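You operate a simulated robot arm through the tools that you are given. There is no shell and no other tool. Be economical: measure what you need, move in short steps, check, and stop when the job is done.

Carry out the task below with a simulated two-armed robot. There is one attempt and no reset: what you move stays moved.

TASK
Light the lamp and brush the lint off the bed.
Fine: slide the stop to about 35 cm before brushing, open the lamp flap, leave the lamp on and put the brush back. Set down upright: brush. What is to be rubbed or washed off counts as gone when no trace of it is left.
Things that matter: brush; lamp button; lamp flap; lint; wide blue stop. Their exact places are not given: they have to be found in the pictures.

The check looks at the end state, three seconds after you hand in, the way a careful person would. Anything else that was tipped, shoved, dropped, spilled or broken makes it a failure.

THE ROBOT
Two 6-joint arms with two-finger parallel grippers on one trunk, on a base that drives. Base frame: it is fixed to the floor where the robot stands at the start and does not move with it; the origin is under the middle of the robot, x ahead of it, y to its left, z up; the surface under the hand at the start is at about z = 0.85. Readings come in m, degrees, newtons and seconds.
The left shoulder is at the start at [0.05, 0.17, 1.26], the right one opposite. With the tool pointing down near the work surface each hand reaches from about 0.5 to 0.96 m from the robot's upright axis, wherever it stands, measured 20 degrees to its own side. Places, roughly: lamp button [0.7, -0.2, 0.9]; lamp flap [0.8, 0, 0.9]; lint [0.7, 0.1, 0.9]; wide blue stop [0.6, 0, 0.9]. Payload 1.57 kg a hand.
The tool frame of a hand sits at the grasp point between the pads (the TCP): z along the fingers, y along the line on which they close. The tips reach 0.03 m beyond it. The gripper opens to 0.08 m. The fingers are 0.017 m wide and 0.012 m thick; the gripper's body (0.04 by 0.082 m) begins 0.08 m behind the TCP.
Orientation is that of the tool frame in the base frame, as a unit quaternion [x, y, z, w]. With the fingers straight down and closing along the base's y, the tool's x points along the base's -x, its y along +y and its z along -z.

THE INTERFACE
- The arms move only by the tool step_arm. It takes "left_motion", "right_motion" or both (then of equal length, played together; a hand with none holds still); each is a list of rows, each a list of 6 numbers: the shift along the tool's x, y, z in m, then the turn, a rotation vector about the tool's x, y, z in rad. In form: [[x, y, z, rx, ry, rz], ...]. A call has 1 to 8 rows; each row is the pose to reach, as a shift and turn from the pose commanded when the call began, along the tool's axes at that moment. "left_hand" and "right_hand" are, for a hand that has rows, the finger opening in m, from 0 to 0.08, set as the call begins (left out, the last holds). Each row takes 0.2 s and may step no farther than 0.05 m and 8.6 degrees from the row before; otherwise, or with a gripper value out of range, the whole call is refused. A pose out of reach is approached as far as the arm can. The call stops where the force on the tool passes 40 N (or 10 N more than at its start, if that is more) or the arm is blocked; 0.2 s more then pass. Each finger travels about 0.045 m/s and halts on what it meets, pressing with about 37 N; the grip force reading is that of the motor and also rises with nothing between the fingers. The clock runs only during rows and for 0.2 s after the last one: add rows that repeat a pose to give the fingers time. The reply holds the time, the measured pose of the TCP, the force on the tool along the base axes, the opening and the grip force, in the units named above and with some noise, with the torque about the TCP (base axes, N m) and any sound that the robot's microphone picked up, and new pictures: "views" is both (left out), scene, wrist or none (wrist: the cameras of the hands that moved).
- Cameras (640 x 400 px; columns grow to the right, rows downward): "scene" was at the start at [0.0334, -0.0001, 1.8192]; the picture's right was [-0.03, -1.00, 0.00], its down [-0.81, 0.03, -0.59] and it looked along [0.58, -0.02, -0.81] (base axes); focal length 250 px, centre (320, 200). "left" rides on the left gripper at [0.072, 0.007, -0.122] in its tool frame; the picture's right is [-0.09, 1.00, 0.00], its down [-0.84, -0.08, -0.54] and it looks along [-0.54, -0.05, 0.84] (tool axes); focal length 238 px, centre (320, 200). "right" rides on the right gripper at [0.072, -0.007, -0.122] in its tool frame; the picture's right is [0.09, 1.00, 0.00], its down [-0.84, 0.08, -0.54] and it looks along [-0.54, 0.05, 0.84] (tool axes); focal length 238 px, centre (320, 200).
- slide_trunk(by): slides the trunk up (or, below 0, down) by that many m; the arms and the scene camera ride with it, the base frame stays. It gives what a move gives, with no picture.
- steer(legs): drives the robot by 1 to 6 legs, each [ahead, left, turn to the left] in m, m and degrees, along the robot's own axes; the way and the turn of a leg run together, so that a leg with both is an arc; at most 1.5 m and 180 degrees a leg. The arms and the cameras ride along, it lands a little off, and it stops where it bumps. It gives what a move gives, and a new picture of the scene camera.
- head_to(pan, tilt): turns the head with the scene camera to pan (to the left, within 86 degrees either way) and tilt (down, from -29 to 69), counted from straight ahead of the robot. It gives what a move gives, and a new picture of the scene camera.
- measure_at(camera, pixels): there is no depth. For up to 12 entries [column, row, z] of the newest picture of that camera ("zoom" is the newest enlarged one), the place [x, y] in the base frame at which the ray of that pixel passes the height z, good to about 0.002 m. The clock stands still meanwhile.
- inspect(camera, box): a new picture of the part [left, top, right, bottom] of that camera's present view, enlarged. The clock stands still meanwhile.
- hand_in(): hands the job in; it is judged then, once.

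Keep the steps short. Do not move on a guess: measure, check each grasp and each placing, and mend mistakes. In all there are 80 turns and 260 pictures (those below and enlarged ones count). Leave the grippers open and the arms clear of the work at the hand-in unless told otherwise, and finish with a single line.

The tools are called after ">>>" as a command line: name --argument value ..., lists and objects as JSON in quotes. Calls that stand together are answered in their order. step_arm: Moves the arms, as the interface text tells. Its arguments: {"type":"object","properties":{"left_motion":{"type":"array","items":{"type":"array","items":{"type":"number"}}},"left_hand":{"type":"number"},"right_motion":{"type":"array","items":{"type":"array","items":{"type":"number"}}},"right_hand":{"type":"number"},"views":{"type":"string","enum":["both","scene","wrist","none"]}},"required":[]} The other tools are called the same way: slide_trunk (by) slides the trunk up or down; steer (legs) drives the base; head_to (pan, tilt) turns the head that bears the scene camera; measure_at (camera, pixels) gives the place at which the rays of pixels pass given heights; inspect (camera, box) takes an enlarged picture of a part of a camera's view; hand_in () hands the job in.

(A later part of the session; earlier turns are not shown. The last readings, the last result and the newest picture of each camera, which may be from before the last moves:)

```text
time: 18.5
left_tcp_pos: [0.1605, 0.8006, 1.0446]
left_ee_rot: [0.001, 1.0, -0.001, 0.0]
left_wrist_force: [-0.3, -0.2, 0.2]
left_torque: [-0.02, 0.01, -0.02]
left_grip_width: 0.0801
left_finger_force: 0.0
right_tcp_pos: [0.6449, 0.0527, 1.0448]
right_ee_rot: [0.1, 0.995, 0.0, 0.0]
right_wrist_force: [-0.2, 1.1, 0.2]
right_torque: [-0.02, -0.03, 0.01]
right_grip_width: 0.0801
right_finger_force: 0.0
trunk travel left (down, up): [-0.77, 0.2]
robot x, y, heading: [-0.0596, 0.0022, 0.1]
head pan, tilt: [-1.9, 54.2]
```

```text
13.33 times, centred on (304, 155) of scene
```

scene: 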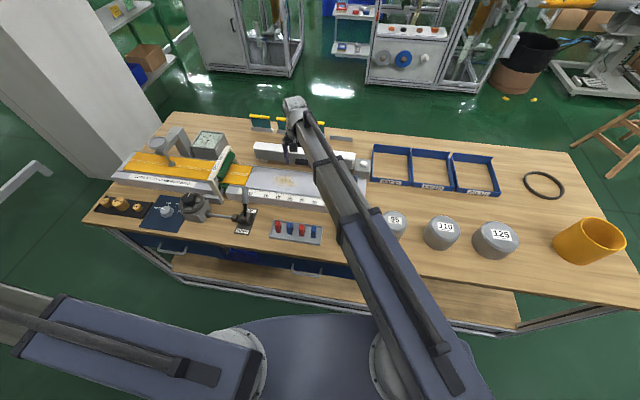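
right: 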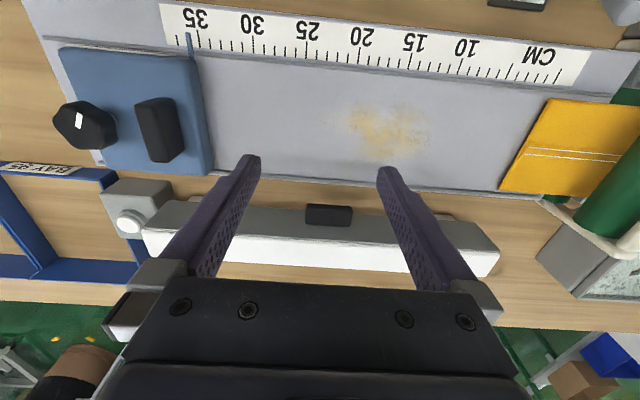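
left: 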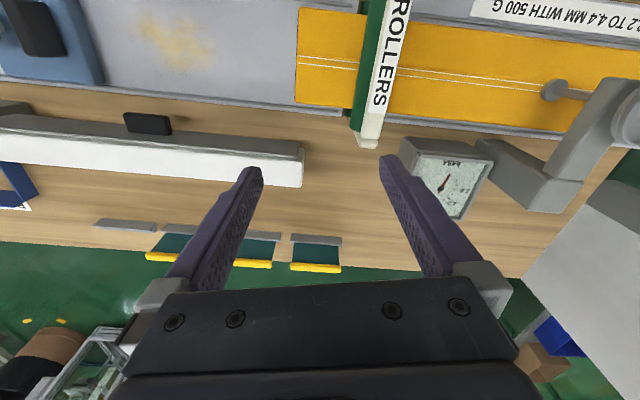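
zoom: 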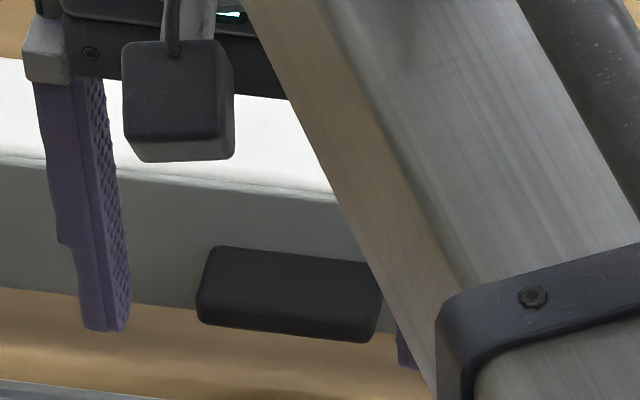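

Tab: front-edge middle (0.740, 0.053), z about 0.92, 5.7 cm wide, 2.8 cm deep. Hinge at about z 0.95. I'll move over it, still high, to grip its two ends with the fingertips.

>>> step_arm --right_motion '[[-0.04, 0.008, 0, 0, 0, 0], [-0.08, 0.015, 0, 0, 0, 0], [-0.1052, 0.0194, 0, 0, 0, 0]]' --right_hand 0.08 --views "none"

>>> slide_trunk --by -0.06

>>> step_arm --right_motion '[[0, 0, 0, 0, 0, 0]]' --views "both"

>>> inspect --camera "right" --box '[200, 110, 440, 260]'

>>> inspect --camera "scene" --box '[264, 120, 344, 170]'

```text
time: 19.3
left_tcp_pos: [0.1593, 0.7995, 1.0467]
left_ee_rot: [0.0, 1.0, 0.001, 0.0]
left_wrist_force: [-0.7, -0.5, 0.0]
left_torque: [0.02, 0.01, 0.01]
left_grip_width: 0.0798
left_finger_force: 0.1
right_tcp_pos: [0.7525, 0.0487, 1.0443]
right_ee_rot: [0.099, 0.995, 0.0, 0.0]
right_wrist_force: [-0.3, -0.1, 0.1]
right_torque: [-0.01, 0.01, 0.0]
right_grip_width: 0.0798
right_finger_force: 0.0
trunk travel left (down, up): [-0.77, 0.2]
robot x, y, heading: [-0.0616, 0.0001, 0.2]
head pan, tilt: [-1.9, 54.2]
```

```text
time: 20.3
left_tcp_pos: [0.1596, 0.7999, 0.9851]
left_ee_rot: [0.001, 1.0, 0.0, 0.001]
left_wrist_force: [0.3, 0.2, -0.3]
left_torque: [0.01, 0.0, -0.03]
left_grip_width: 0.0798
left_finger_force: 0.0
right_tcp_pos: [0.7509, 0.0481, 0.9847]
right_ee_rot: [0.1, 0.995, 0.0, -0.001]
right_wrist_force: [0.0, 0.7, 0.3]
right_torque: [-0.01, -0.01, -0.03]
right_grip_width: 0.0798
right_finger_force: 0.0
trunk travel left (down, up): [-0.71, 0.26]
robot x, y, heading: [-0.0622, 0.0014, -0.0]
head pan, tilt: [-1.9, 54.2]
```

```text
time: 20.7
left_tcp_pos: [0.1595, 0.7997, 0.9858]
left_ee_rot: [0.0, 1.0, 0.0, 0.001]
left_wrist_force: [-0.4, 0.2, 0.2]
left_torque: [0.01, -0.01, -0.01]
left_grip_width: 0.0799
left_finger_force: 0.0
right_tcp_pos: [0.7513, 0.0496, 0.9855]
right_ee_rot: [0.099, 0.995, 0.001, 0.0]
right_wrist_force: [0.2, 0.2, 1.1]
right_torque: [-0.01, 0.02, 0.02]
right_grip_width: 0.0801
right_finger_force: 0.1
trunk travel left (down, up): [-0.71, 0.26]
robot x, y, heading: [-0.0626, -0.0007, 0.1]
head pan, tilt: [-1.9, 54.2]
```

scene: 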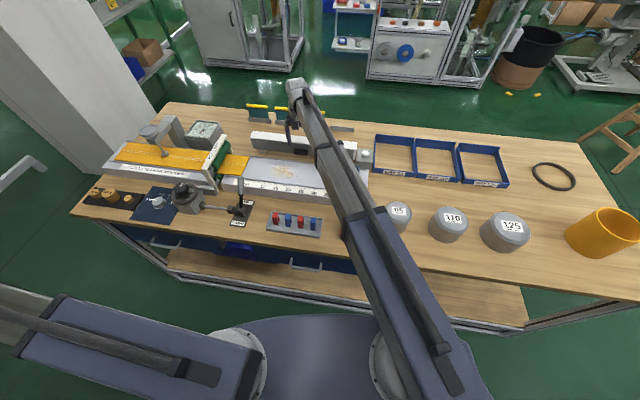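
right: 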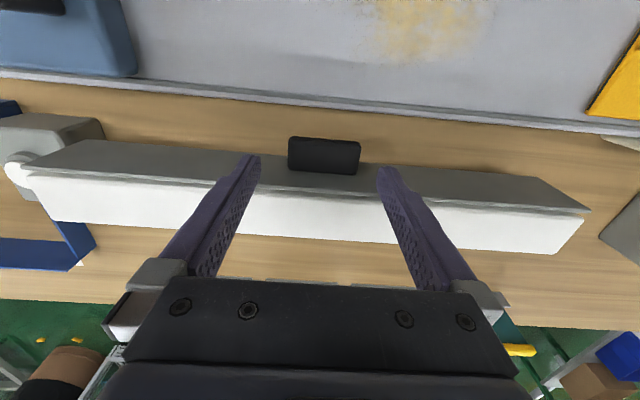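

```text
2.67 times, centred on (320, 185) of right
```

zoom: 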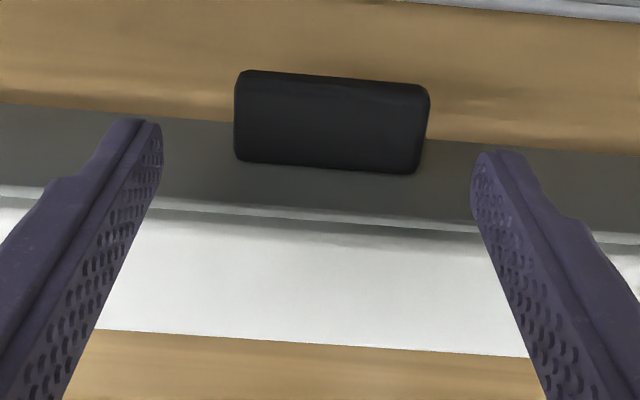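

```text
8.00 times, centred on (304, 145) of scene
```

zoom: 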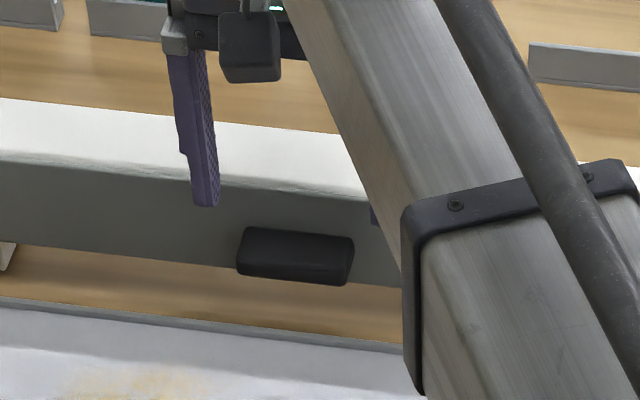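

>>> measure_at --camera "right" --pixels '[[289, 139, 0.92], [360.5, 143, 0.92], [288.5, 169, 0.92], [356.4, 175, 0.92], [320, 190, 0.95], [320, 190, 0.96], [289, 139, 0.91], [360.5, 143, 0.91]]'

>>> measure_at --camera "scene" --pixels '[[293.6, 154, 0.92], [294.6, 148.6, 0.92], [307.5, 155.5, 0.92], [293.6, 154, 0.91], [307.5, 155.5, 0.91], [287.7, 143, 0.95], [287.7, 143, 0.96]]'

```text
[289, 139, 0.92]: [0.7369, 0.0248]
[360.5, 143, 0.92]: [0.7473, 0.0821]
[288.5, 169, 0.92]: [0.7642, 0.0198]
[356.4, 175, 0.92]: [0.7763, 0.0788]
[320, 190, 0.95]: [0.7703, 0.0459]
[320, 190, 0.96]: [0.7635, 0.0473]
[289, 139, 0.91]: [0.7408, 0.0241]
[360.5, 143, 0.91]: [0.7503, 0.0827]
```

```text
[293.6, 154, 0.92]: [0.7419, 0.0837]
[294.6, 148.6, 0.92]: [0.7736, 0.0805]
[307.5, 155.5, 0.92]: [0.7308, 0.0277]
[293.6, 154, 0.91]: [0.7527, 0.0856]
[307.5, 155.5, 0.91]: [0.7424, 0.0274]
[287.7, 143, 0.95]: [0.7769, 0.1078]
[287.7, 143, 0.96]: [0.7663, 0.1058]
```

The tab is consistent at z about 0.908–0.922. I'll lower to TCP 0.936 and close on the ends.

>>> slide_trunk --by -0.05

>>> step_arm --right_motion '[[0, 0.002, 0, 0, 0, 0], [0, 0.002, 0, 0, 0, 0], [0, 0.002, 0, 0, 0, 0]]' --right_hand 0.04 --views "wrist"

>>> inspect --camera "scene" --box '[264, 110, 344, 160]'

```text
time: 21.6
left_tcp_pos: [0.1588, 0.7997, 0.9351]
left_ee_rot: [0.002, 1.0, 0.0, 0.001]
left_wrist_force: [-0.2, -0.7, -0.3]
left_torque: [0.01, 0.02, 0.02]
left_grip_width: 0.08
left_finger_force: 0.1
right_tcp_pos: [0.7516, 0.0491, 0.935]
right_ee_rot: [0.1, 0.995, 0.0, 0.0]
right_wrist_force: [-0.4, -0.4, 0.2]
right_torque: [0.0, -0.02, -0.01]
right_grip_width: 0.0799
right_finger_force: 0.0
trunk travel left (down, up): [-0.66, 0.31]
robot x, y, heading: [-0.0606, 0.0026, -0.1]
head pan, tilt: [-1.9, 54.2]
```

```text
time: 22.4
left_tcp_pos: [0.1588, 0.7999, 0.9348]
left_ee_rot: [0.0, 1.0, 0.0, 0.0]
left_wrist_force: [0.0, -0.8, 0.2]
left_torque: [-0.03, -0.02, 0.01]
left_grip_width: 0.08
left_finger_force: 0.0
right_tcp_pos: [0.7499, 0.0526, 0.9357]
right_ee_rot: [0.098, 0.995, 0.0, 0.0]
right_wrist_force: [4.0, 6.1, 1.8]
right_torque: [0.14, -0.08, 0.32]
right_grip_width: 0.06
right_finger_force: 28.9
trunk travel left (down, up): [-0.66, 0.31]
robot x, y, heading: [-0.0599, 0.0022, 0.2]
head pan, tilt: [-1.9, 54.2]
```

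right: 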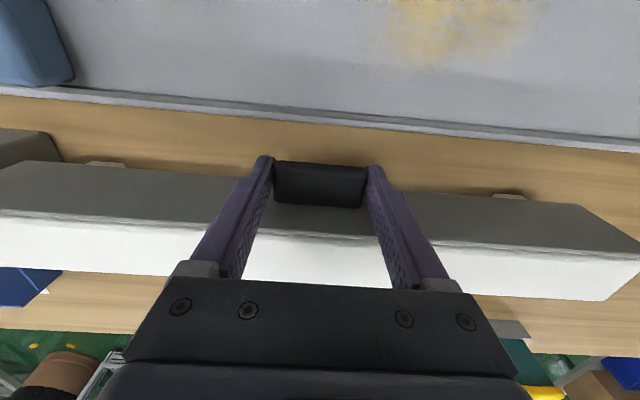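

```text
8.00 times, centred on (304, 135) of scene
```

zoom: 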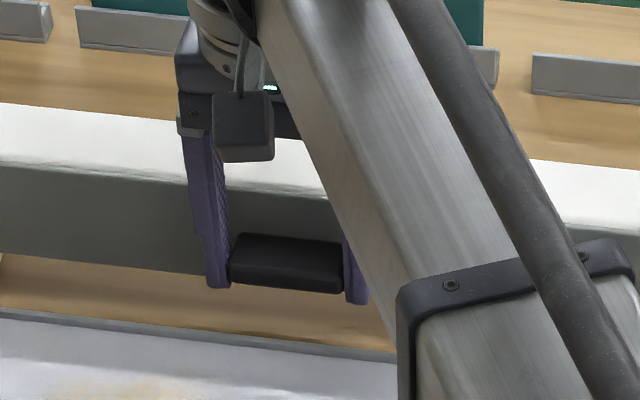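

The tab is gripped on its ends at 6.0 cm. I'll pull 6 mm toward the robot, then raise 5 mm, watching the forces.

>>> step_arm --right_motion '[[0.003, 0.002, 0, 0, 0, 0], [0.006, 0.002, 0, 0, 0, 0]]' --views "none"

>>> slide_trunk --by 0.005

>>> step_arm --right_motion '[[0.003, 0, 0, 0, 0, 0], [0.005, 0, 0, 0, 0, 0]]' --views "none"

>>> slide_trunk --by 0.006

>>> inspect --camera "scene" --box '[264, 110, 344, 160]'

```text
time: 23.0
left_tcp_pos: [0.1617, 0.7996, 0.9359]
left_ee_rot: [0.002, 1.0, 0.0, 0.0]
left_wrist_force: [-0.4, 0.0, 0.6]
left_torque: [-0.01, -0.04, -0.02]
left_grip_width: 0.0797
left_finger_force: 0.1
right_tcp_pos: [0.7522, 0.0537, 0.934]
right_ee_rot: [0.101, 0.995, -0.001, 0.004]
right_wrist_force: [32.5, -1.2, 23.0]
right_torque: [-0.09, 0.0, 0.34]
right_grip_width: 0.0597
right_finger_force: 44.9
trunk travel left (down, up): [-0.66, 0.31]
robot x, y, heading: [-0.0559, 0.0044, -0.3]
head pan, tilt: [-1.9, 54.2]
```

```text
time: 23.5
left_tcp_pos: [0.1625, 0.7991, 0.9399]
left_ee_rot: [0.001, 1.0, 0.001, -0.001]
left_wrist_force: [-0.4, -0.6, 0.4]
left_torque: [0.04, -0.02, 0.02]
left_grip_width: 0.0802
left_finger_force: 0.1
right_tcp_pos: [0.7486, 0.0546, 0.938]
right_ee_rot: [0.1, 0.995, 0.0, -0.001]
right_wrist_force: [20.0, -5.9, -18.8]
right_torque: [0.13, 0.66, 0.26]
right_grip_width: 0.06
right_finger_force: 44.5
trunk travel left (down, up): [-0.665, 0.305]
robot x, y, heading: [-0.0653, -0.0024, -0.0]
head pan, tilt: [-1.9, 54.2]
```

```text
time: 24.1
left_tcp_pos: [0.1599, 0.7986, 0.9394]
left_ee_rot: [0.001, 1.0, 0.0, 0.001]
left_wrist_force: [-0.3, -0.8, 0.2]
left_torque: [0.0, -0.03, -0.01]
left_grip_width: 0.08
left_finger_force: 0.1
right_tcp_pos: [0.7397, 0.0563, 0.9406]
right_ee_rot: [0.1, 0.995, 0.0, 0.0]
right_wrist_force: [8.0, -5.1, 8.2]
right_torque: [-0.2, -0.18, 0.14]
right_grip_width: 0.0601
right_finger_force: 28.4
trunk travel left (down, up): [-0.665, 0.305]
robot x, y, heading: [-0.0609, 0.0019, 0.3]
head pan, tilt: [-1.9, 54.2]
```

```text
time: 24.7
left_tcp_pos: [0.1605, 0.7987, 0.9448]
left_ee_rot: [0.001, 1.0, -0.001, 0.001]
left_wrist_force: [0.0, 0.1, 0.0]
left_torque: [-0.03, 0.04, -0.01]
left_grip_width: 0.0799
left_finger_force: 0.0
right_tcp_pos: [0.7386, 0.0561, 0.9449]
right_ee_rot: [0.1, 0.995, -0.001, -0.004]
right_wrist_force: [-18.8, -7.2, -34.6]
right_torque: [0.27, 1.01, 0.06]
right_grip_width: 0.0598
right_finger_force: 44.9
trunk travel left (down, up): [-0.671, 0.299]
robot x, y, heading: [-0.0654, -0.0008, 0.0]
head pan, tilt: [-1.9, 54.2]
```

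```text
8.00 times, centred on (304, 135) of scene
```

zoom: 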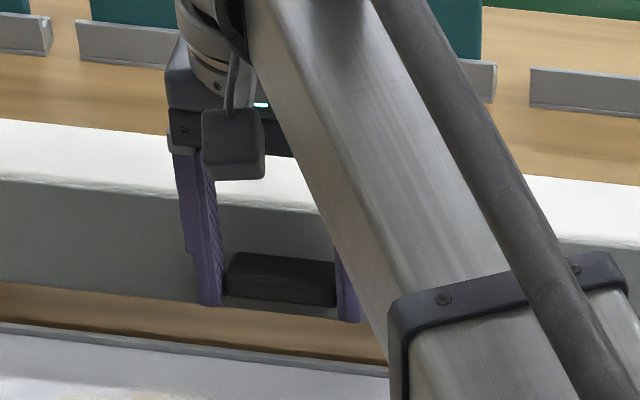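

>>> step_arm --right_motion '[[0, 0, 0, 0, 0, 0]]' --views "wrist"

>>> inspect --camera "right" --box '[200, 110, 440, 260]'

```text
time: 25.1
left_tcp_pos: [0.1609, 0.8, 0.9459]
left_ee_rot: [0.001, 1.0, 0.0, 0.0]
left_wrist_force: [0.2, -0.2, -0.3]
left_torque: [0.02, 0.03, 0.01]
left_grip_width: 0.08
left_finger_force: 0.1
right_tcp_pos: [0.738, 0.0562, 0.9447]
right_ee_rot: [0.1, 0.995, -0.001, -0.004]
right_wrist_force: [-24.4, -6.1, -33.7]
right_torque: [0.34, 0.89, 0.08]
right_grip_width: 0.0598
right_finger_force: 44.7
trunk travel left (down, up): [-0.671, 0.299]
robot x, y, heading: [-0.0615, 0.0009, -0.2]
head pan, tilt: [-1.9, 54.2]
```

right: 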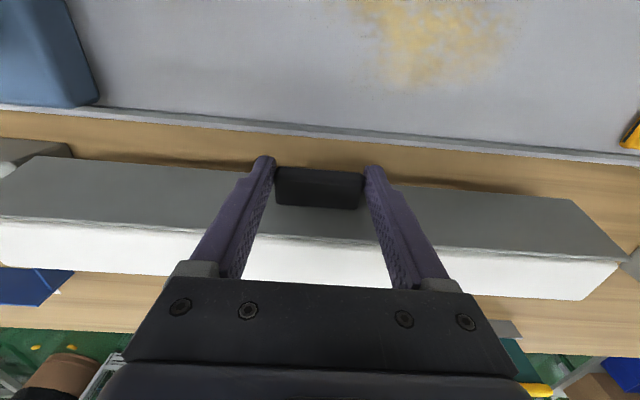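

```text
2.67 times, centred on (320, 185) of right
```

zoom: 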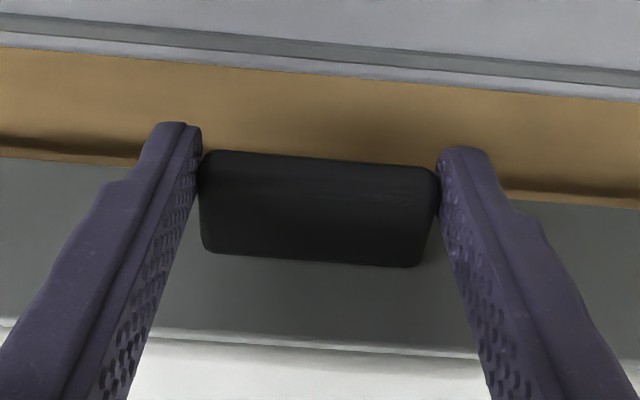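

The flap is swinging on its top hinge, and the radial force shows I should pull outward more before raising. I'll pull 8 mm, then raise 5 mm.

>>> step_arm --right_motion '[[0.004, 0, 0, 0, 0, 0], [0.008, 0, 0, 0, 0, 0]]' --views "none"

>>> slide_trunk --by 0.005

>>> step_arm --right_motion '[[0.003, 0, 0, 0, 0, 0], [0.005, 0, 0, 0, 0, 0]]' --views "none"

>>> slide_trunk --by 0.006

>>> inspect --camera "right" --box '[200, 110, 440, 260]'

```text
time: 25.7
left_tcp_pos: [0.1626, 0.7983, 0.9459]
left_ee_rot: [0.001, 1.0, 0.0, 0.0]
left_wrist_force: [-0.7, -0.2, 0.2]
left_torque: [0.02, -0.02, 0.0]
left_grip_width: 0.0798
left_finger_force: 0.1
right_tcp_pos: [0.7393, 0.0561, 0.9445]
right_ee_rot: [0.1, 0.995, -0.001, 0.003]
right_wrist_force: [13.3, -8.5, -9.6]
right_torque: [-0.61, 0.51, 0.94]
right_grip_width: 0.0599
right_finger_force: 45.0
trunk travel left (down, up): [-0.671, 0.299]
robot x, y, heading: [-0.0623, -0.0007, 0.0]
head pan, tilt: [-1.9, 54.2]
```

```text
time: 26.2
left_tcp_pos: [0.1608, 0.7988, 0.9517]
left_ee_rot: [0.001, 1.0, 0.0, -0.001]
left_wrist_force: [0.9, -1.0, 0.1]
left_torque: [0.0, 0.0, 0.02]
left_grip_width: 0.0799
left_finger_force: 0.0
right_tcp_pos: [0.737, 0.0551, 0.9485]
right_ee_rot: [0.1, 0.995, 0.001, 0.0]
right_wrist_force: [14.8, -11.0, -16.3]
right_torque: [-0.03, 0.64, 0.14]
right_grip_width: 0.0595
right_finger_force: 45.1
trunk travel left (down, up): [-0.676, 0.294]
robot x, y, heading: [-0.0595, 0.0007, 0.1]
head pan, tilt: [-1.9, 54.2]
```

```text
time: 26.9
left_tcp_pos: [0.1617, 0.7985, 0.9502]
left_ee_rot: [0.001, 1.0, 0.001, -0.001]
left_wrist_force: [0.4, 0.4, -0.8]
left_torque: [0.0, 0.02, -0.02]
left_grip_width: 0.0799
left_finger_force: 0.1
right_tcp_pos: [0.7359, 0.0566, 0.9499]
right_ee_rot: [0.1, 0.995, -0.001, 0.005]
right_wrist_force: [4.7, -3.3, -17.4]
right_torque: [0.25, 0.58, 0.18]
right_grip_width: 0.0599
right_finger_force: 45.2
trunk travel left (down, up): [-0.676, 0.294]
robot x, y, heading: [-0.0598, 0.0004, -0.2]
head pan, tilt: [-1.9, 54.2]
stopped in row 2 (right hand): the force on the tool passed its limit at 40 N (the readings are from after the stop); the commanded pose is now the measured one
```

```text
time: 27.5
left_tcp_pos: [0.1622, 0.7993, 0.9558]
left_ee_rot: [0.001, 1.0, -0.001, 0.0]
left_wrist_force: [0.2, -0.2, -0.4]
left_torque: [0.02, 0.01, -0.02]
left_grip_width: 0.0801
left_finger_force: 0.1
right_tcp_pos: [0.7338, 0.0563, 0.9567]
right_ee_rot: [0.1, 0.995, -0.001, 0.004]
right_wrist_force: [-3.7, -3.7, -26.0]
right_torque: [0.3, 1.06, 0.04]
right_grip_width: 0.0596
right_finger_force: 45.0
trunk travel left (down, up): [-0.682, 0.288]
robot x, y, heading: [-0.0628, -0.0067, 0.1]
head pan, tilt: [-1.9, 54.2]
```

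```text
2.67 times, centred on (320, 185) of right
```

zoom: 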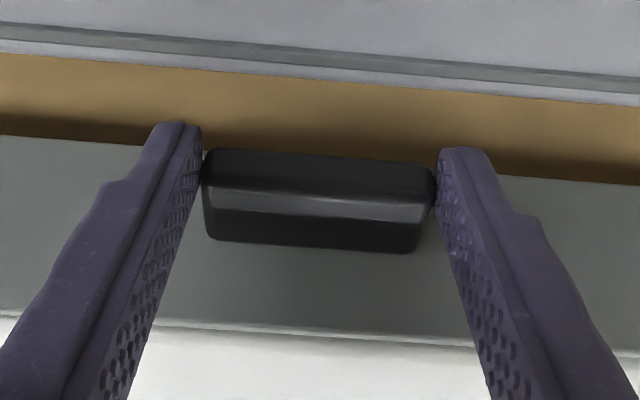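

The flap is at about 35°. I'll continue, mostly upward now.

>>> slide_trunk --by 0.006

>>> step_arm --right_motion '[[0.002, 0, 0, 0, 0, 0], [0.003, 0, 0, 0, 0, 0]]' --views "none"

>>> slide_trunk --by 0.008

>>> inspect --camera "right" --box '[200, 110, 440, 260]'

>>> inspect --camera "scene" --box '[264, 110, 344, 160]'

```text
time: 28.0
left_tcp_pos: [0.1609, 0.7987, 0.9631]
left_ee_rot: [0.0, 1.0, -0.001, -0.001]
left_wrist_force: [0.4, -0.4, -0.7]
left_torque: [-0.01, 0.0, 0.01]
left_grip_width: 0.08
left_finger_force: 0.1
right_tcp_pos: [0.733, 0.0565, 0.9625]
right_ee_rot: [0.101, 0.995, -0.001, 0.005]
right_wrist_force: [-12.3, -3.8, -25.5]
right_torque: [0.22, 1.25, 0.11]
right_grip_width: 0.0602
right_finger_force: 44.9
trunk travel left (down, up): [-0.688, 0.282]
robot x, y, heading: [-0.0582, -0.0006, 0.1]
head pan, tilt: [-1.9, 54.2]
```

```text
time: 28.6
left_tcp_pos: [0.1617, 0.799, 0.9636]
left_ee_rot: [0.001, 1.0, 0.0, 0.0]
left_wrist_force: [0.1, -0.5, 0.5]
left_torque: [0.02, 0.0, -0.01]
left_grip_width: 0.0799
left_finger_force: 0.1
right_tcp_pos: [0.7327, 0.0571, 0.9629]
right_ee_rot: [0.1, 0.995, -0.001, 0.006]
right_wrist_force: [2.8, -5.8, -14.5]
right_torque: [-0.52, 0.68, 0.68]
right_grip_width: 0.0596
right_finger_force: 45.1
trunk travel left (down, up): [-0.688, 0.282]
robot x, y, heading: [-0.0602, 0.001, -0.0]
head pan, tilt: [-1.9, 54.2]
```

```text
time: 29.2
left_tcp_pos: [0.1624, 0.7994, 0.9714]
left_ee_rot: [0.001, 1.0, 0.0, 0.001]
left_wrist_force: [0.3, 0.1, 0.1]
left_torque: [-0.03, 0.05, -0.03]
left_grip_width: 0.0799
left_finger_force: 0.0
right_tcp_pos: [0.7308, 0.0575, 0.9709]
right_ee_rot: [0.101, 0.995, -0.001, 0.005]
right_wrist_force: [1.0, -5.6, -17.4]
right_torque: [0.01, 0.78, 0.0]
right_grip_width: 0.0597
right_finger_force: 44.9
trunk travel left (down, up): [-0.696, 0.274]
robot x, y, heading: [-0.0625, 0.0006, 0.1]
head pan, tilt: [-1.9, 54.2]
```

```text
2.67 times, centred on (320, 185) of right
```

zoom: 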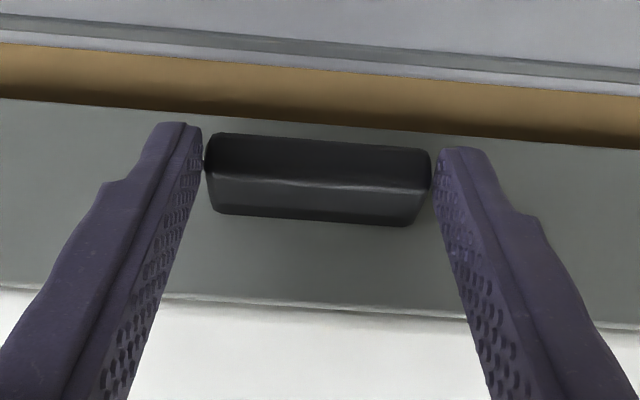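

```text
8.00 times, centred on (304, 135) of scene
```

zoom: 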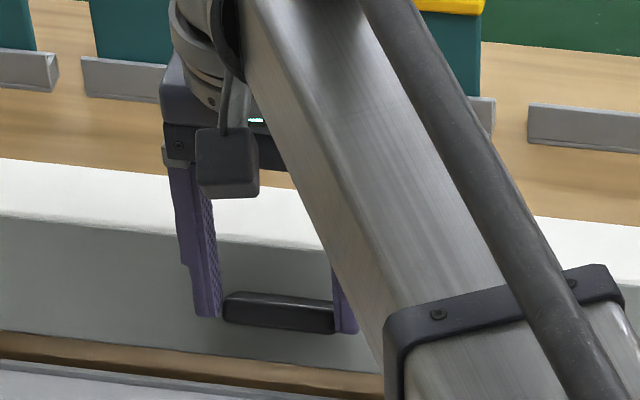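

About 50° open. I'll continue upward in steps.

>>> slide_trunk --by 0.01

>>> slide_trunk --by 0.008

>>> inspect --camera "right" --box '[200, 110, 440, 260]'

>>> inspect --camera "scene" --box '[224, 100, 384, 200]'

```text
time: 29.8
left_tcp_pos: [0.1619, 0.7992, 0.9815]
left_ee_rot: [0.001, 1.0, 0.001, 0.0]
left_wrist_force: [0.8, 0.8, 0.6]
left_torque: [-0.01, -0.02, -0.03]
left_grip_width: 0.08
left_finger_force: 0.1
right_tcp_pos: [0.7312, 0.0571, 0.981]
right_ee_rot: [0.101, 0.995, -0.001, 0.006]
right_wrist_force: [-0.4, -6.1, -15.1]
right_torque: [0.2, 0.69, 0.46]
right_grip_width: 0.0597
right_finger_force: 44.4
trunk travel left (down, up): [-0.706, 0.264]
robot x, y, heading: [-0.0642, -0.0015, 0.1]
head pan, tilt: [-1.9, 54.2]
```

```text
time: 30.3
left_tcp_pos: [0.1613, 0.7983, 0.9892]
left_ee_rot: [0.001, 1.0, 0.0, 0.0]
left_wrist_force: [-0.4, 0.1, 1.3]
left_torque: [-0.02, -0.02, 0.0]
left_grip_width: 0.08
left_finger_force: 0.0
right_tcp_pos: [0.7313, 0.0566, 0.9886]
right_ee_rot: [0.101, 0.995, 0.0, 0.006]
right_wrist_force: [-0.3, -6.1, -16.4]
right_torque: [0.07, 0.65, 0.18]
right_grip_width: 0.0594
right_finger_force: 45.0
trunk travel left (down, up): [-0.714, 0.256]
robot x, y, heading: [-0.0586, 0.001, 0.1]
head pan, tilt: [-1.9, 54.2]
```

```text
2.67 times, centred on (320, 185) of right
```

zoom: 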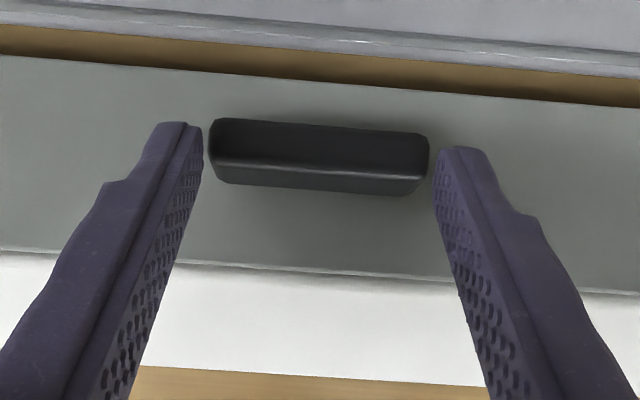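

```text
4.00 times, centred on (304, 150) of scene
```

zoom: 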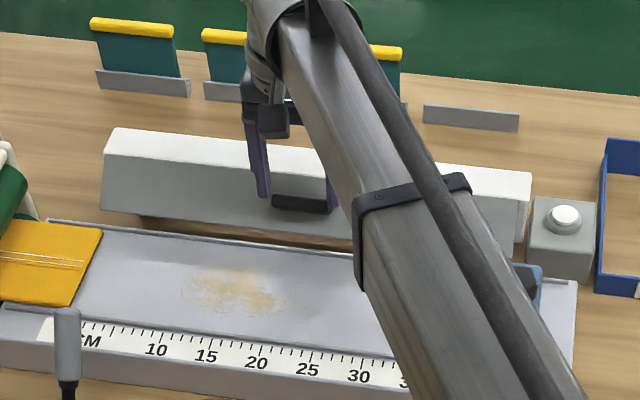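

About 65°. I'll continue up with a slight inward move.

>>> slide_trunk --by 0.008

>>> step_arm --right_motion '[[-0.003, 0, 0, 0, 0, 0], [-0.005, 0, 0, 0, 0, 0]]' --views "none"

>>> slide_trunk --by 0.006

>>> inspect --camera "right" --box '[200, 110, 440, 260]'

>>> inspect --camera "scene" --box '[264, 110, 344, 160]'

```text
time: 30.9
left_tcp_pos: [0.16, 0.8, 0.9973]
left_ee_rot: [0.0, 1.0, 0.0, 0.001]
left_wrist_force: [0.2, 0.6, 0.0]
left_torque: [-0.02, 0.01, 0.0]
left_grip_width: 0.08
left_finger_force: 0.0
right_tcp_pos: [0.7304, 0.0592, 0.996]
right_ee_rot: [0.101, 0.995, 0.0, 0.006]
right_wrist_force: [0.2, 0.0, 0.8]
right_torque: [-0.03, 0.01, 0.0]
right_grip_width: 0.0401
right_finger_force: 0.0
trunk travel left (down, up): [-0.722, 0.248]
robot x, y, heading: [-0.0589, -0.0031, 0.1]
head pan, tilt: [-1.9, 54.2]
```

```text
time: 31.5
left_tcp_pos: [0.161, 0.8001, 0.9975]
left_ee_rot: [0.001, 1.0, 0.0, 0.001]
left_wrist_force: [0.3, 0.3, -0.4]
left_torque: [0.0, 0.01, 0.01]
left_grip_width: 0.0799
left_finger_force: 0.0
right_tcp_pos: [0.7361, 0.0564, 0.9968]
right_ee_rot: [0.1, 0.995, 0.0, 0.005]
right_wrist_force: [0.2, -0.1, 0.2]
right_torque: [0.0, 0.01, -0.04]
right_grip_width: 0.0397
right_finger_force: 0.2
trunk travel left (down, up): [-0.722, 0.248]
robot x, y, heading: [-0.0588, -0.0019, 0.2]
head pan, tilt: [-1.9, 54.2]
```

```text
time: 32.0
left_tcp_pos: [0.1599, 0.8, 1.0015]
left_ee_rot: [0.001, 1.0, 0.0, -0.001]
left_wrist_force: [-0.2, 0.4, 0.2]
left_torque: [0.03, 0.03, 0.01]
left_grip_width: 0.0802
left_finger_force: 0.1
right_tcp_pos: [0.7356, 0.0567, 1.002]
right_ee_rot: [0.101, 0.995, 0.0, 0.005]
right_wrist_force: [0.2, -0.2, -1.0]
right_torque: [0.06, 0.02, -0.02]
right_grip_width: 0.0403
right_finger_force: 0.0
trunk travel left (down, up): [-0.728, 0.242]
robot x, y, heading: [-0.062, 0.001, -0.1]
head pan, tilt: [-1.9, 54.2]
```

```text
2.67 times, centred on (320, 185) of right
```

zoom: 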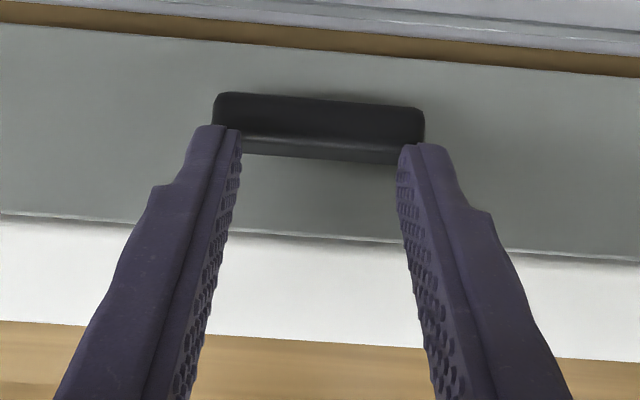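

```text
8.00 times, centred on (304, 135) of scene
```

zoom: 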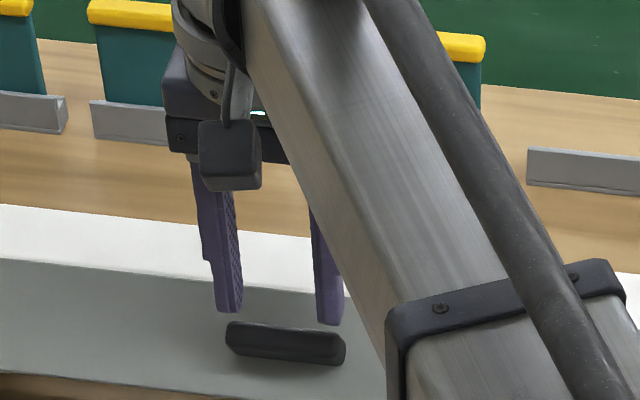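

The grip slipped off the tab's top, but the flap stays at about 65°. I'll raise a bit, open, back off and look.

>>> slide_trunk --by 0.03

>>> step_arm --right_motion '[[0.01, 0, 0, 0, -0.1, 0], [0.02, 0, 0, 0, -0.2, 0], [0.03, 0, 0, 0, -0.3, 0], [0.03, 0, 0, 0, -0.4, 0]]' --right_hand 0.08 --views "both"

>>> inspect --camera "scene" --box '[224, 100, 384, 200]'

>>> inspect --camera "right" --box '[160, 100, 480, 300]'

```text
time: 32.8
left_tcp_pos: [0.1595, 0.7979, 1.0327]
left_ee_rot: [0.001, 1.0, 0.0, 0.001]
left_wrist_force: [0.3, -0.5, -1.0]
left_torque: [-0.02, -0.05, -0.01]
left_grip_width: 0.08
left_finger_force: 0.0
right_tcp_pos: [0.7349, 0.0566, 1.0327]
right_ee_rot: [0.101, 0.995, 0.0, 0.006]
right_wrist_force: [0.6, 0.3, 0.2]
right_torque: [-0.02, 0.01, 0.0]
right_grip_width: 0.0401
right_finger_force: 0.0
trunk travel left (down, up): [-0.758, 0.212]
robot x, y, heading: [-0.0627, 0.0006, -0.1]
head pan, tilt: [-1.9, 54.2]
```

```text
time: 33.8
left_tcp_pos: [0.1601, 0.7998, 1.0337]
left_ee_rot: [0.001, 1.0, 0.0, 0.001]
left_wrist_force: [-0.5, -0.4, -0.7]
left_torque: [-0.01, 0.0, 0.0]
left_grip_width: 0.0802
left_finger_force: 0.2
right_tcp_pos: [0.7049, 0.0623, 1.0505]
right_ee_rot: [0.098, 0.974, -0.02, 0.203]
right_wrist_force: [0.1, 0.1, 0.0]
right_torque: [0.0, 0.03, -0.01]
right_grip_width: 0.0799
right_finger_force: 0.0
right hand out of reach, approached as far as the arm can: row 2, 3, 4
trunk travel left (down, up): [-0.758, 0.212]
robot x, y, heading: [-0.0605, -0.001, 0.2]
head pan, tilt: [-1.9, 54.2]
```

scene: 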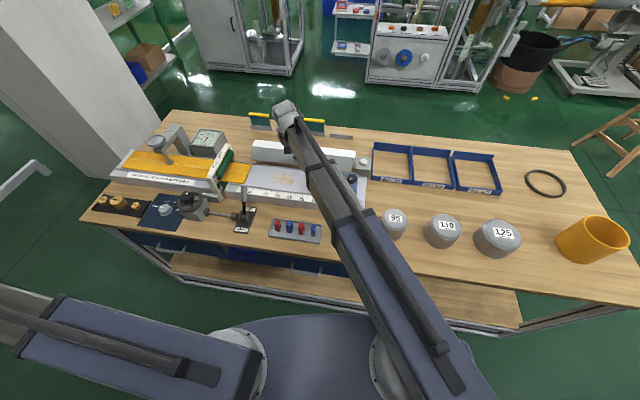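
right: 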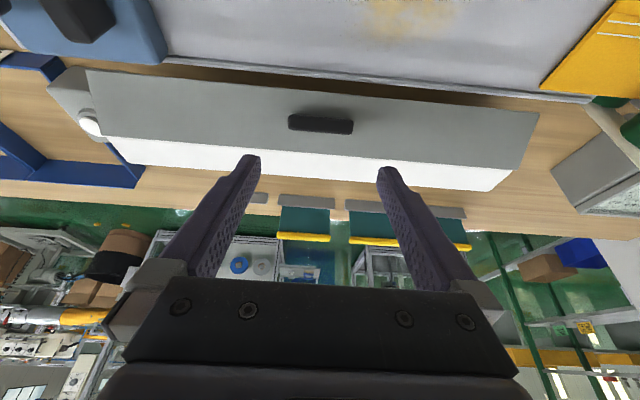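

```text
4.00 times, centred on (304, 150) of scene
```

zoom: 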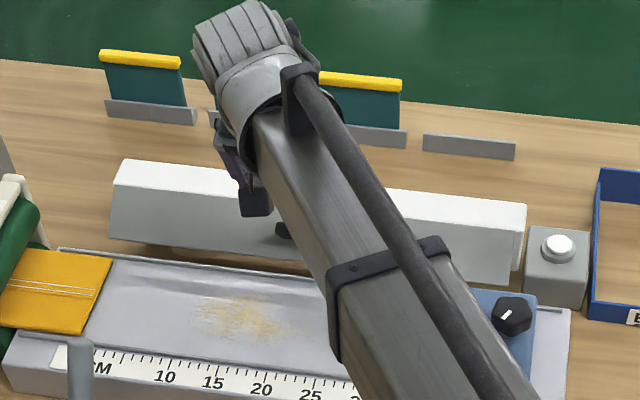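

```text
2.00 times, centred on (320, 200) of right
```

zoom: 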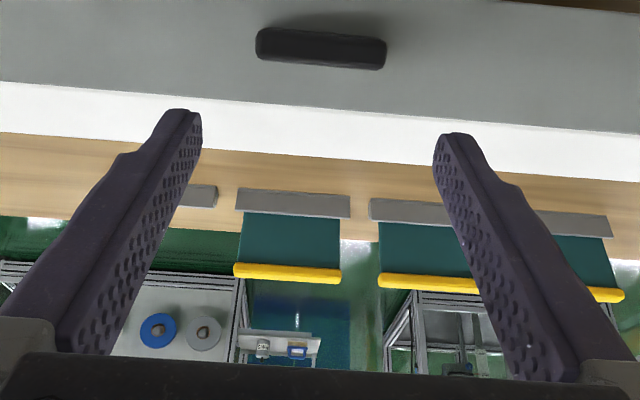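

>>> measure_at --camera "scene" --pixels '[[252.5, 146.75, 0.95], [252.5, 146.75, 0.96], [251.5, 160, 0.92], [251.5, 160, 0.94]]'

>>> measure_at --camera "right" --pixels '[[522, 168, 0.95], [522, 168, 0.96], [537, 112, 0.92], [537, 112, 0.94], [288, 115, 0.97], [352, 122, 0.97], [352, 122, 0.95], [352, 134, 0.95]]'

```text
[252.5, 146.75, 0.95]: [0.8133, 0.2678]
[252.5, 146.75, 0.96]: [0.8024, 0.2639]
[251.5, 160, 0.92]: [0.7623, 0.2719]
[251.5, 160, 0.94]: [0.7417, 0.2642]
```

```text
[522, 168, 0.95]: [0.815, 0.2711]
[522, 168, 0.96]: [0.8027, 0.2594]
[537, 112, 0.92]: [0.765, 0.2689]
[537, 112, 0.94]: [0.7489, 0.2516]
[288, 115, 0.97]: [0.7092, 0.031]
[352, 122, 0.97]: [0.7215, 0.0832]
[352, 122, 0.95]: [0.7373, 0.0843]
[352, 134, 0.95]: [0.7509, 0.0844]
```

Measured: hinge z about 0.953, free edge z about 0.918, so the flap is about 53° open and holding. I'll regrip the tab with the fingers perpendicular to the plate, tilted about 0.65 rad forward.

>>> step_arm --right_motion '[[-0.0035, -0.001, 0.0015, 0, -0.12, 0], [-0.0069, -0.001, 0.003, 0, -0.24, 0]]' --right_hand 0.08 --views "none"

>>> slide_trunk --by -0.08

>>> step_arm --right_motion '[[0, 0, 0, 0, 0, 0]]' --views "wrist"

>>> inspect --camera "right" --box '[160, 60, 480, 260]'

```text
time: 34.4
left_tcp_pos: [0.1602, 0.7997, 1.0328]
left_ee_rot: [0.002, 1.0, 0.0, 0.001]
left_wrist_force: [-0.7, -0.2, -0.3]
left_torque: [0.02, -0.01, 0.0]
left_grip_width: 0.0801
left_finger_force: 0.1
right_tcp_pos: [0.7128, 0.0601, 1.0785]
right_ee_rot: [0.095, 0.943, -0.032, 0.318]
right_wrist_force: [-0.3, 0.4, 0.8]
right_torque: [0.01, 0.04, 0.01]
right_grip_width: 0.0798
right_finger_force: 0.1
right hand out of reach, approached as far as the arm can: row 1, 2
trunk travel left (down, up): [-0.758, 0.212]
robot x, y, heading: [-0.0595, -0.003, 0.5]
head pan, tilt: [-1.9, 54.2]
```

```text
time: 35.6
left_tcp_pos: [0.1596, 0.7995, 0.9528]
left_ee_rot: [0.001, 1.0, 0.0, 0.001]
left_wrist_force: [-0.3, 0.0, -0.2]
left_torque: [0.0, 0.0, 0.01]
left_grip_width: 0.0798
left_finger_force: 0.0
right_tcp_pos: [0.7128, 0.0597, 0.9965]
right_ee_rot: [0.094, 0.943, -0.032, 0.318]
right_wrist_force: [0.0, 0.0, 0.7]
right_torque: [0.01, -0.03, 0.03]
right_grip_width: 0.08
right_finger_force: 0.0
trunk travel left (down, up): [-0.678, 0.292]
robot x, y, heading: [-0.0596, 0.0024, -0.2]
head pan, tilt: [-1.9, 54.2]
```

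```text
time: 36.0
left_tcp_pos: [0.159, 0.7987, 0.9538]
left_ee_rot: [0.001, 1.0, 0.0, 0.0]
left_wrist_force: [-0.8, -0.1, 0.6]
left_torque: [0.0, -0.02, 0.01]
left_grip_width: 0.0799
left_finger_force: 0.1
right_tcp_pos: [0.7133, 0.0595, 0.9982]
right_ee_rot: [0.095, 0.943, -0.032, 0.317]
right_wrist_force: [-0.9, -1.0, -0.1]
right_torque: [-0.03, 0.03, 0.0]
right_grip_width: 0.0802
right_finger_force: 0.0
trunk travel left (down, up): [-0.678, 0.292]
robot x, y, heading: [-0.0619, -0.0023, -0.0]
head pan, tilt: [-1.9, 54.2]
```

right: 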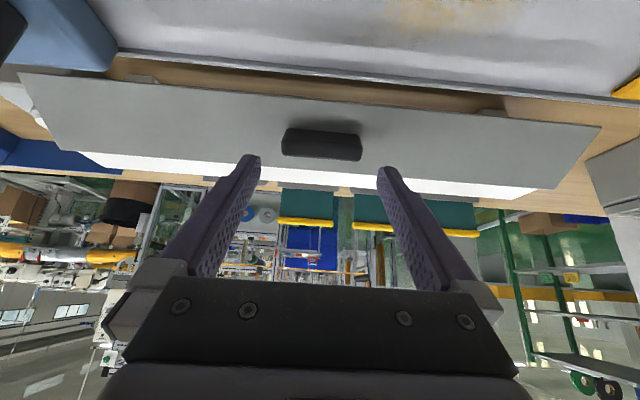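

```text
2.00 times, centred on (320, 160) of right
```

zoom: 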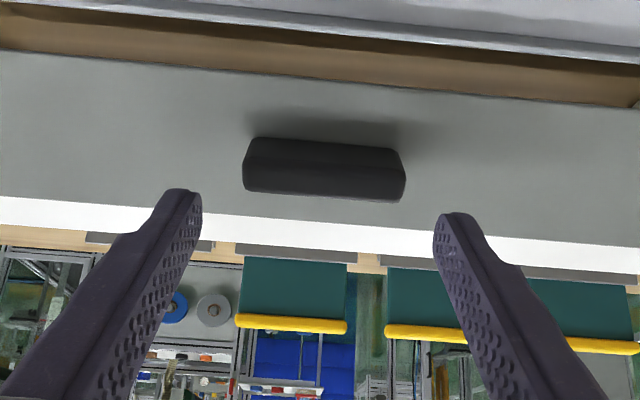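

>>> slide_trunk --by -0.038

>>> inspect --camera "right" --box '[160, 60, 480, 260]'

>>> inspect --camera "scene" --box '[264, 110, 344, 160]'

```text
time: 36.8
left_tcp_pos: [0.1603, 0.8, 0.9154]
left_ee_rot: [0.0, 1.0, 0.0, 0.001]
left_wrist_force: [-0.7, 0.1, 0.2]
left_torque: [0.01, 0.03, 0.01]
left_grip_width: 0.0803
left_finger_force: 0.1
right_tcp_pos: [0.7132, 0.0595, 0.9611]
right_ee_rot: [0.095, 0.943, -0.032, 0.318]
right_wrist_force: [0.0, 1.0, -0.3]
right_torque: [0.02, 0.03, 0.0]
right_grip_width: 0.08
right_finger_force: 0.1
trunk travel left (down, up): [-0.64, 0.33]
robot x, y, heading: [-0.0613, -0.0006, 0.3]
head pan, tilt: [-1.9, 54.2]
```

```text
2.00 times, centred on (320, 160) of right
```

zoom: 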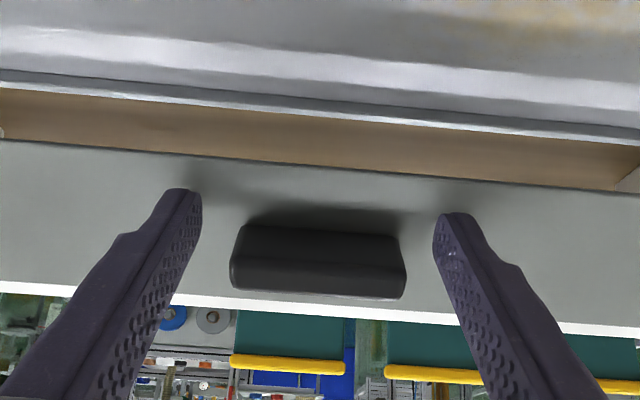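

```text
8.00 times, centred on (304, 135) of scene
```

zoom: 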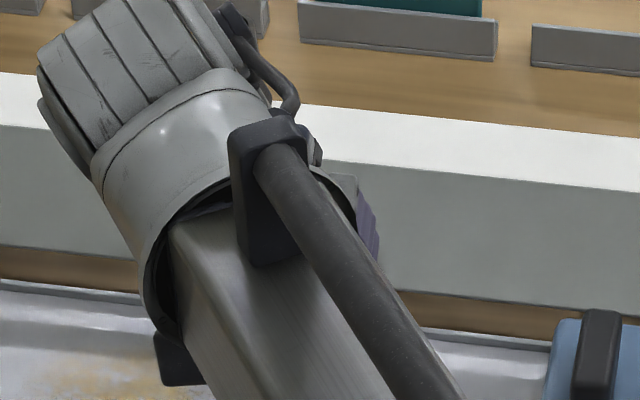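

The tab lies between the pads. I'll close.

>>> step_arm --right_motion '[[0, 0, 0, 0, 0, 0], [0, 0, 0, 0, 0, 0], [0, 0, 0, 0, 0, 0]]' --right_hand 0.04 --views "wrist"

>>> inspect --camera "right" --box '[160, 60, 480, 260]'

```text
time: 37.6
left_tcp_pos: [0.1597, 0.7982, 0.9154]
left_ee_rot: [0.001, 1.0, 0.0, 0.0]
left_wrist_force: [1.1, 1.1, -0.5]
left_torque: [0.01, -0.03, 0.02]
left_grip_width: 0.0802
left_finger_force: 0.1
right_tcp_pos: [0.7135, 0.0609, 0.9599]
right_ee_rot: [0.095, 0.943, -0.032, 0.317]
right_wrist_force: [1.6, 2.7, 0.1]
right_torque: [0.29, -0.09, 0.24]
right_grip_width: 0.0599
right_finger_force: 29.5
trunk travel left (down, up): [-0.64, 0.33]
robot x, y, heading: [-0.0615, -0.0016, -0.1]
head pan, tilt: [-1.9, 54.2]
```

right: 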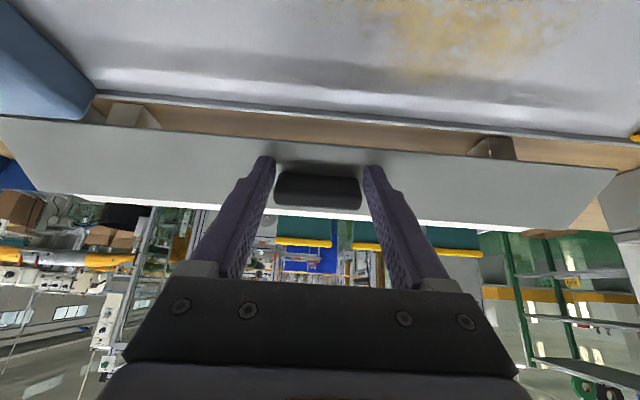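

```text
2.00 times, centred on (320, 160) of right
```

zoom: 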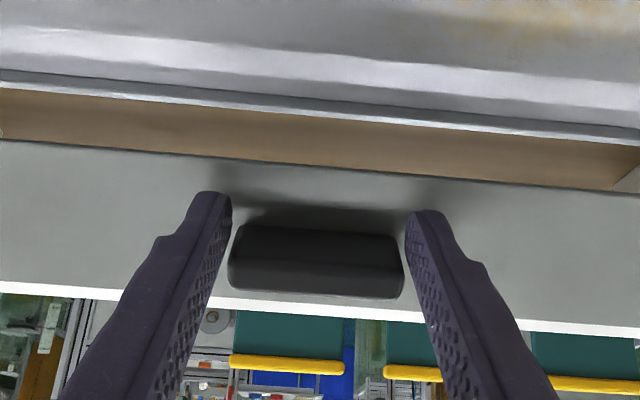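

Gripped at 6.0 cm. I'll raise in two 1.2 cm steps; the arc is nearly vertical here.

>>> slide_trunk --by 0.012

>>> slide_trunk --by 0.012

>>> inspect --camera "right" --box '[160, 60, 480, 260]'

```text
time: 38.2
left_tcp_pos: [0.1602, 0.8006, 0.9275]
left_ee_rot: [0.0, 1.0, 0.0, 0.0]
left_wrist_force: [-0.6, 0.5, 0.2]
left_torque: [-0.01, 0.03, 0.0]
left_grip_width: 0.08
left_finger_force: 0.0
right_tcp_pos: [0.7148, 0.0613, 0.9725]
right_ee_rot: [0.095, 0.942, -0.032, 0.319]
right_wrist_force: [5.4, 1.9, 3.9]
right_torque: [0.18, -0.32, -0.11]
right_grip_width: 0.0598
right_finger_force: 23.3
trunk travel left (down, up): [-0.652, 0.318]
robot x, y, heading: [-0.0615, 0.0002, -0.2]
head pan, tilt: [-1.9, 54.2]
```

```text
time: 38.8
left_tcp_pos: [0.1628, 0.7988, 0.9383]
left_ee_rot: [0.001, 1.0, 0.0, -0.001]
left_wrist_force: [-0.1, -0.3, 0.7]
left_torque: [0.0, -0.03, 0.03]
left_grip_width: 0.0801
left_finger_force: 0.0
right_tcp_pos: [0.7154, 0.0593, 0.9812]
right_ee_rot: [0.095, 0.944, -0.032, 0.316]
right_wrist_force: [6.8, 2.3, -22.7]
right_torque: [0.42, 1.16, -0.13]
right_grip_width: 0.0596
right_finger_force: 45.3
trunk travel left (down, up): [-0.664, 0.306]
robot x, y, heading: [-0.063, 0.0006, -0.3]
head pan, tilt: [-1.9, 54.2]
```

```text
2.00 times, centred on (320, 160) of right
```

zoom: 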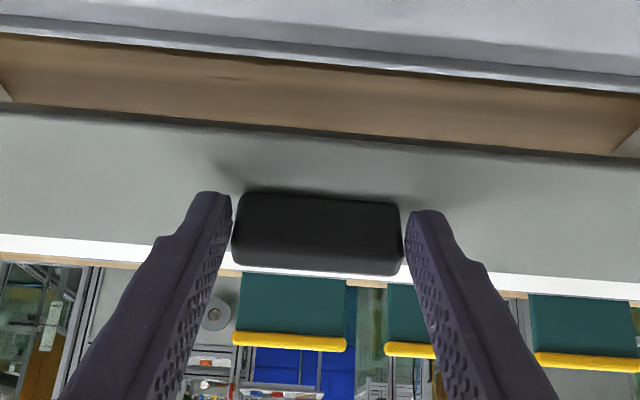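

>>> slide_trunk --by 0.01

>>> step_arm --right_motion '[[0, 0, 0, 0, 0, 0]]' --views "both"

>>> inspect --camera "scene" --box '[224, 100, 384, 200]'

>>> inspect --camera "right" --box '[160, 60, 480, 260]'

```text
time: 39.4
left_tcp_pos: [0.1599, 0.799, 0.9489]
left_ee_rot: [0.0, 1.0, 0.0, 0.0]
left_wrist_force: [0.3, 0.3, -0.6]
left_torque: [-0.01, 0.02, -0.02]
left_grip_width: 0.08
left_finger_force: 0.2
right_tcp_pos: [0.7139, 0.0598, 0.995]
right_ee_rot: [0.094, 0.942, -0.033, 0.32]
right_wrist_force: [11.7, 4.0, 2.8]
right_torque: [-0.11, -0.53, -0.18]
right_grip_width: 0.0599
right_finger_force: 22.5
trunk travel left (down, up): [-0.674, 0.296]
robot x, y, heading: [-0.0558, -0.0026, 0.0]
head pan, tilt: [-1.9, 54.2]
```

```text
time: 39.8
left_tcp_pos: [0.1606, 0.8, 0.9495]
left_ee_rot: [0.0, 1.0, -0.001, 0.0]
left_wrist_force: [-0.1, -0.2, -0.5]
left_torque: [-0.02, 0.0, -0.02]
left_grip_width: 0.08
left_finger_force: 0.1
right_tcp_pos: [0.7154, 0.0607, 0.9935]
right_ee_rot: [0.094, 0.942, -0.032, 0.32]
right_wrist_force: [15.9, 2.6, 11.9]
right_torque: [-0.4, -1.32, -0.19]
right_grip_width: 0.0601
right_finger_force: 42.8
trunk travel left (down, up): [-0.674, 0.296]
robot x, y, heading: [-0.0584, 0.0005, 0.0]
head pan, tilt: [-1.9, 54.2]
```

scene: 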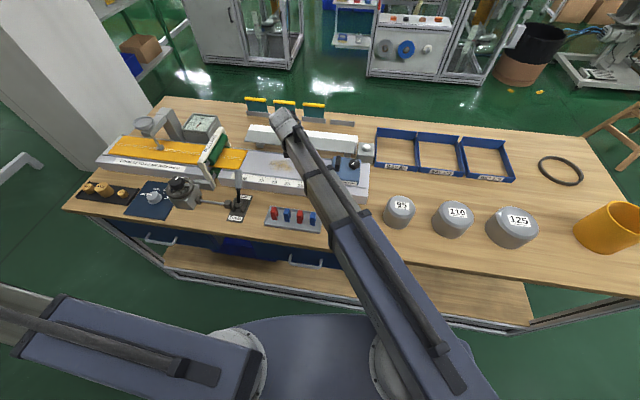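
right: 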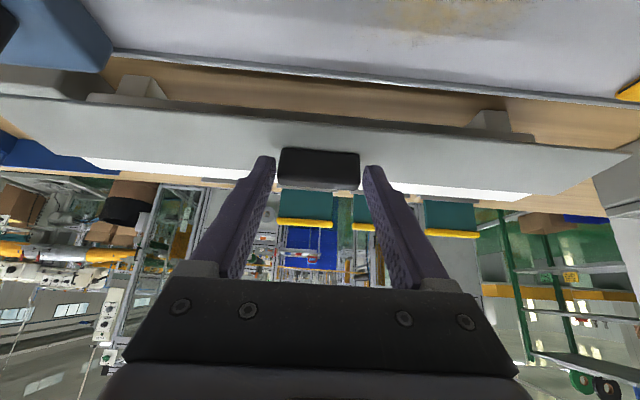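

```text
4.00 times, centred on (304, 150) of scene
```

zoom: 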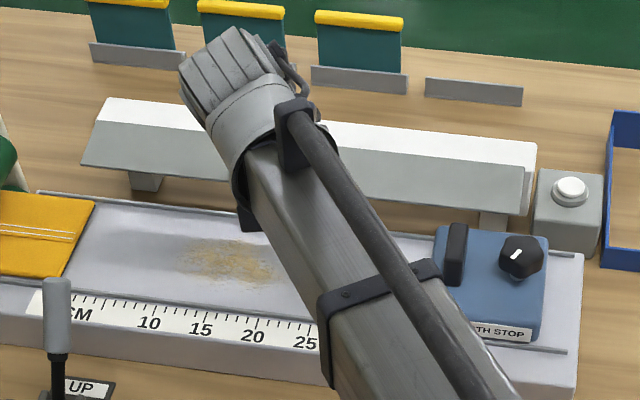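

```text
2.00 times, centred on (320, 160) of right
```

zoom: 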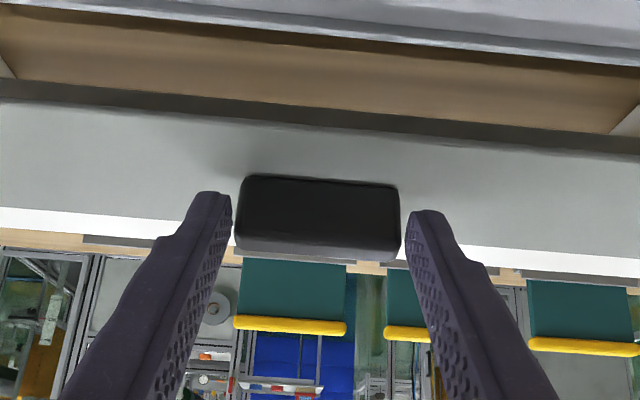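

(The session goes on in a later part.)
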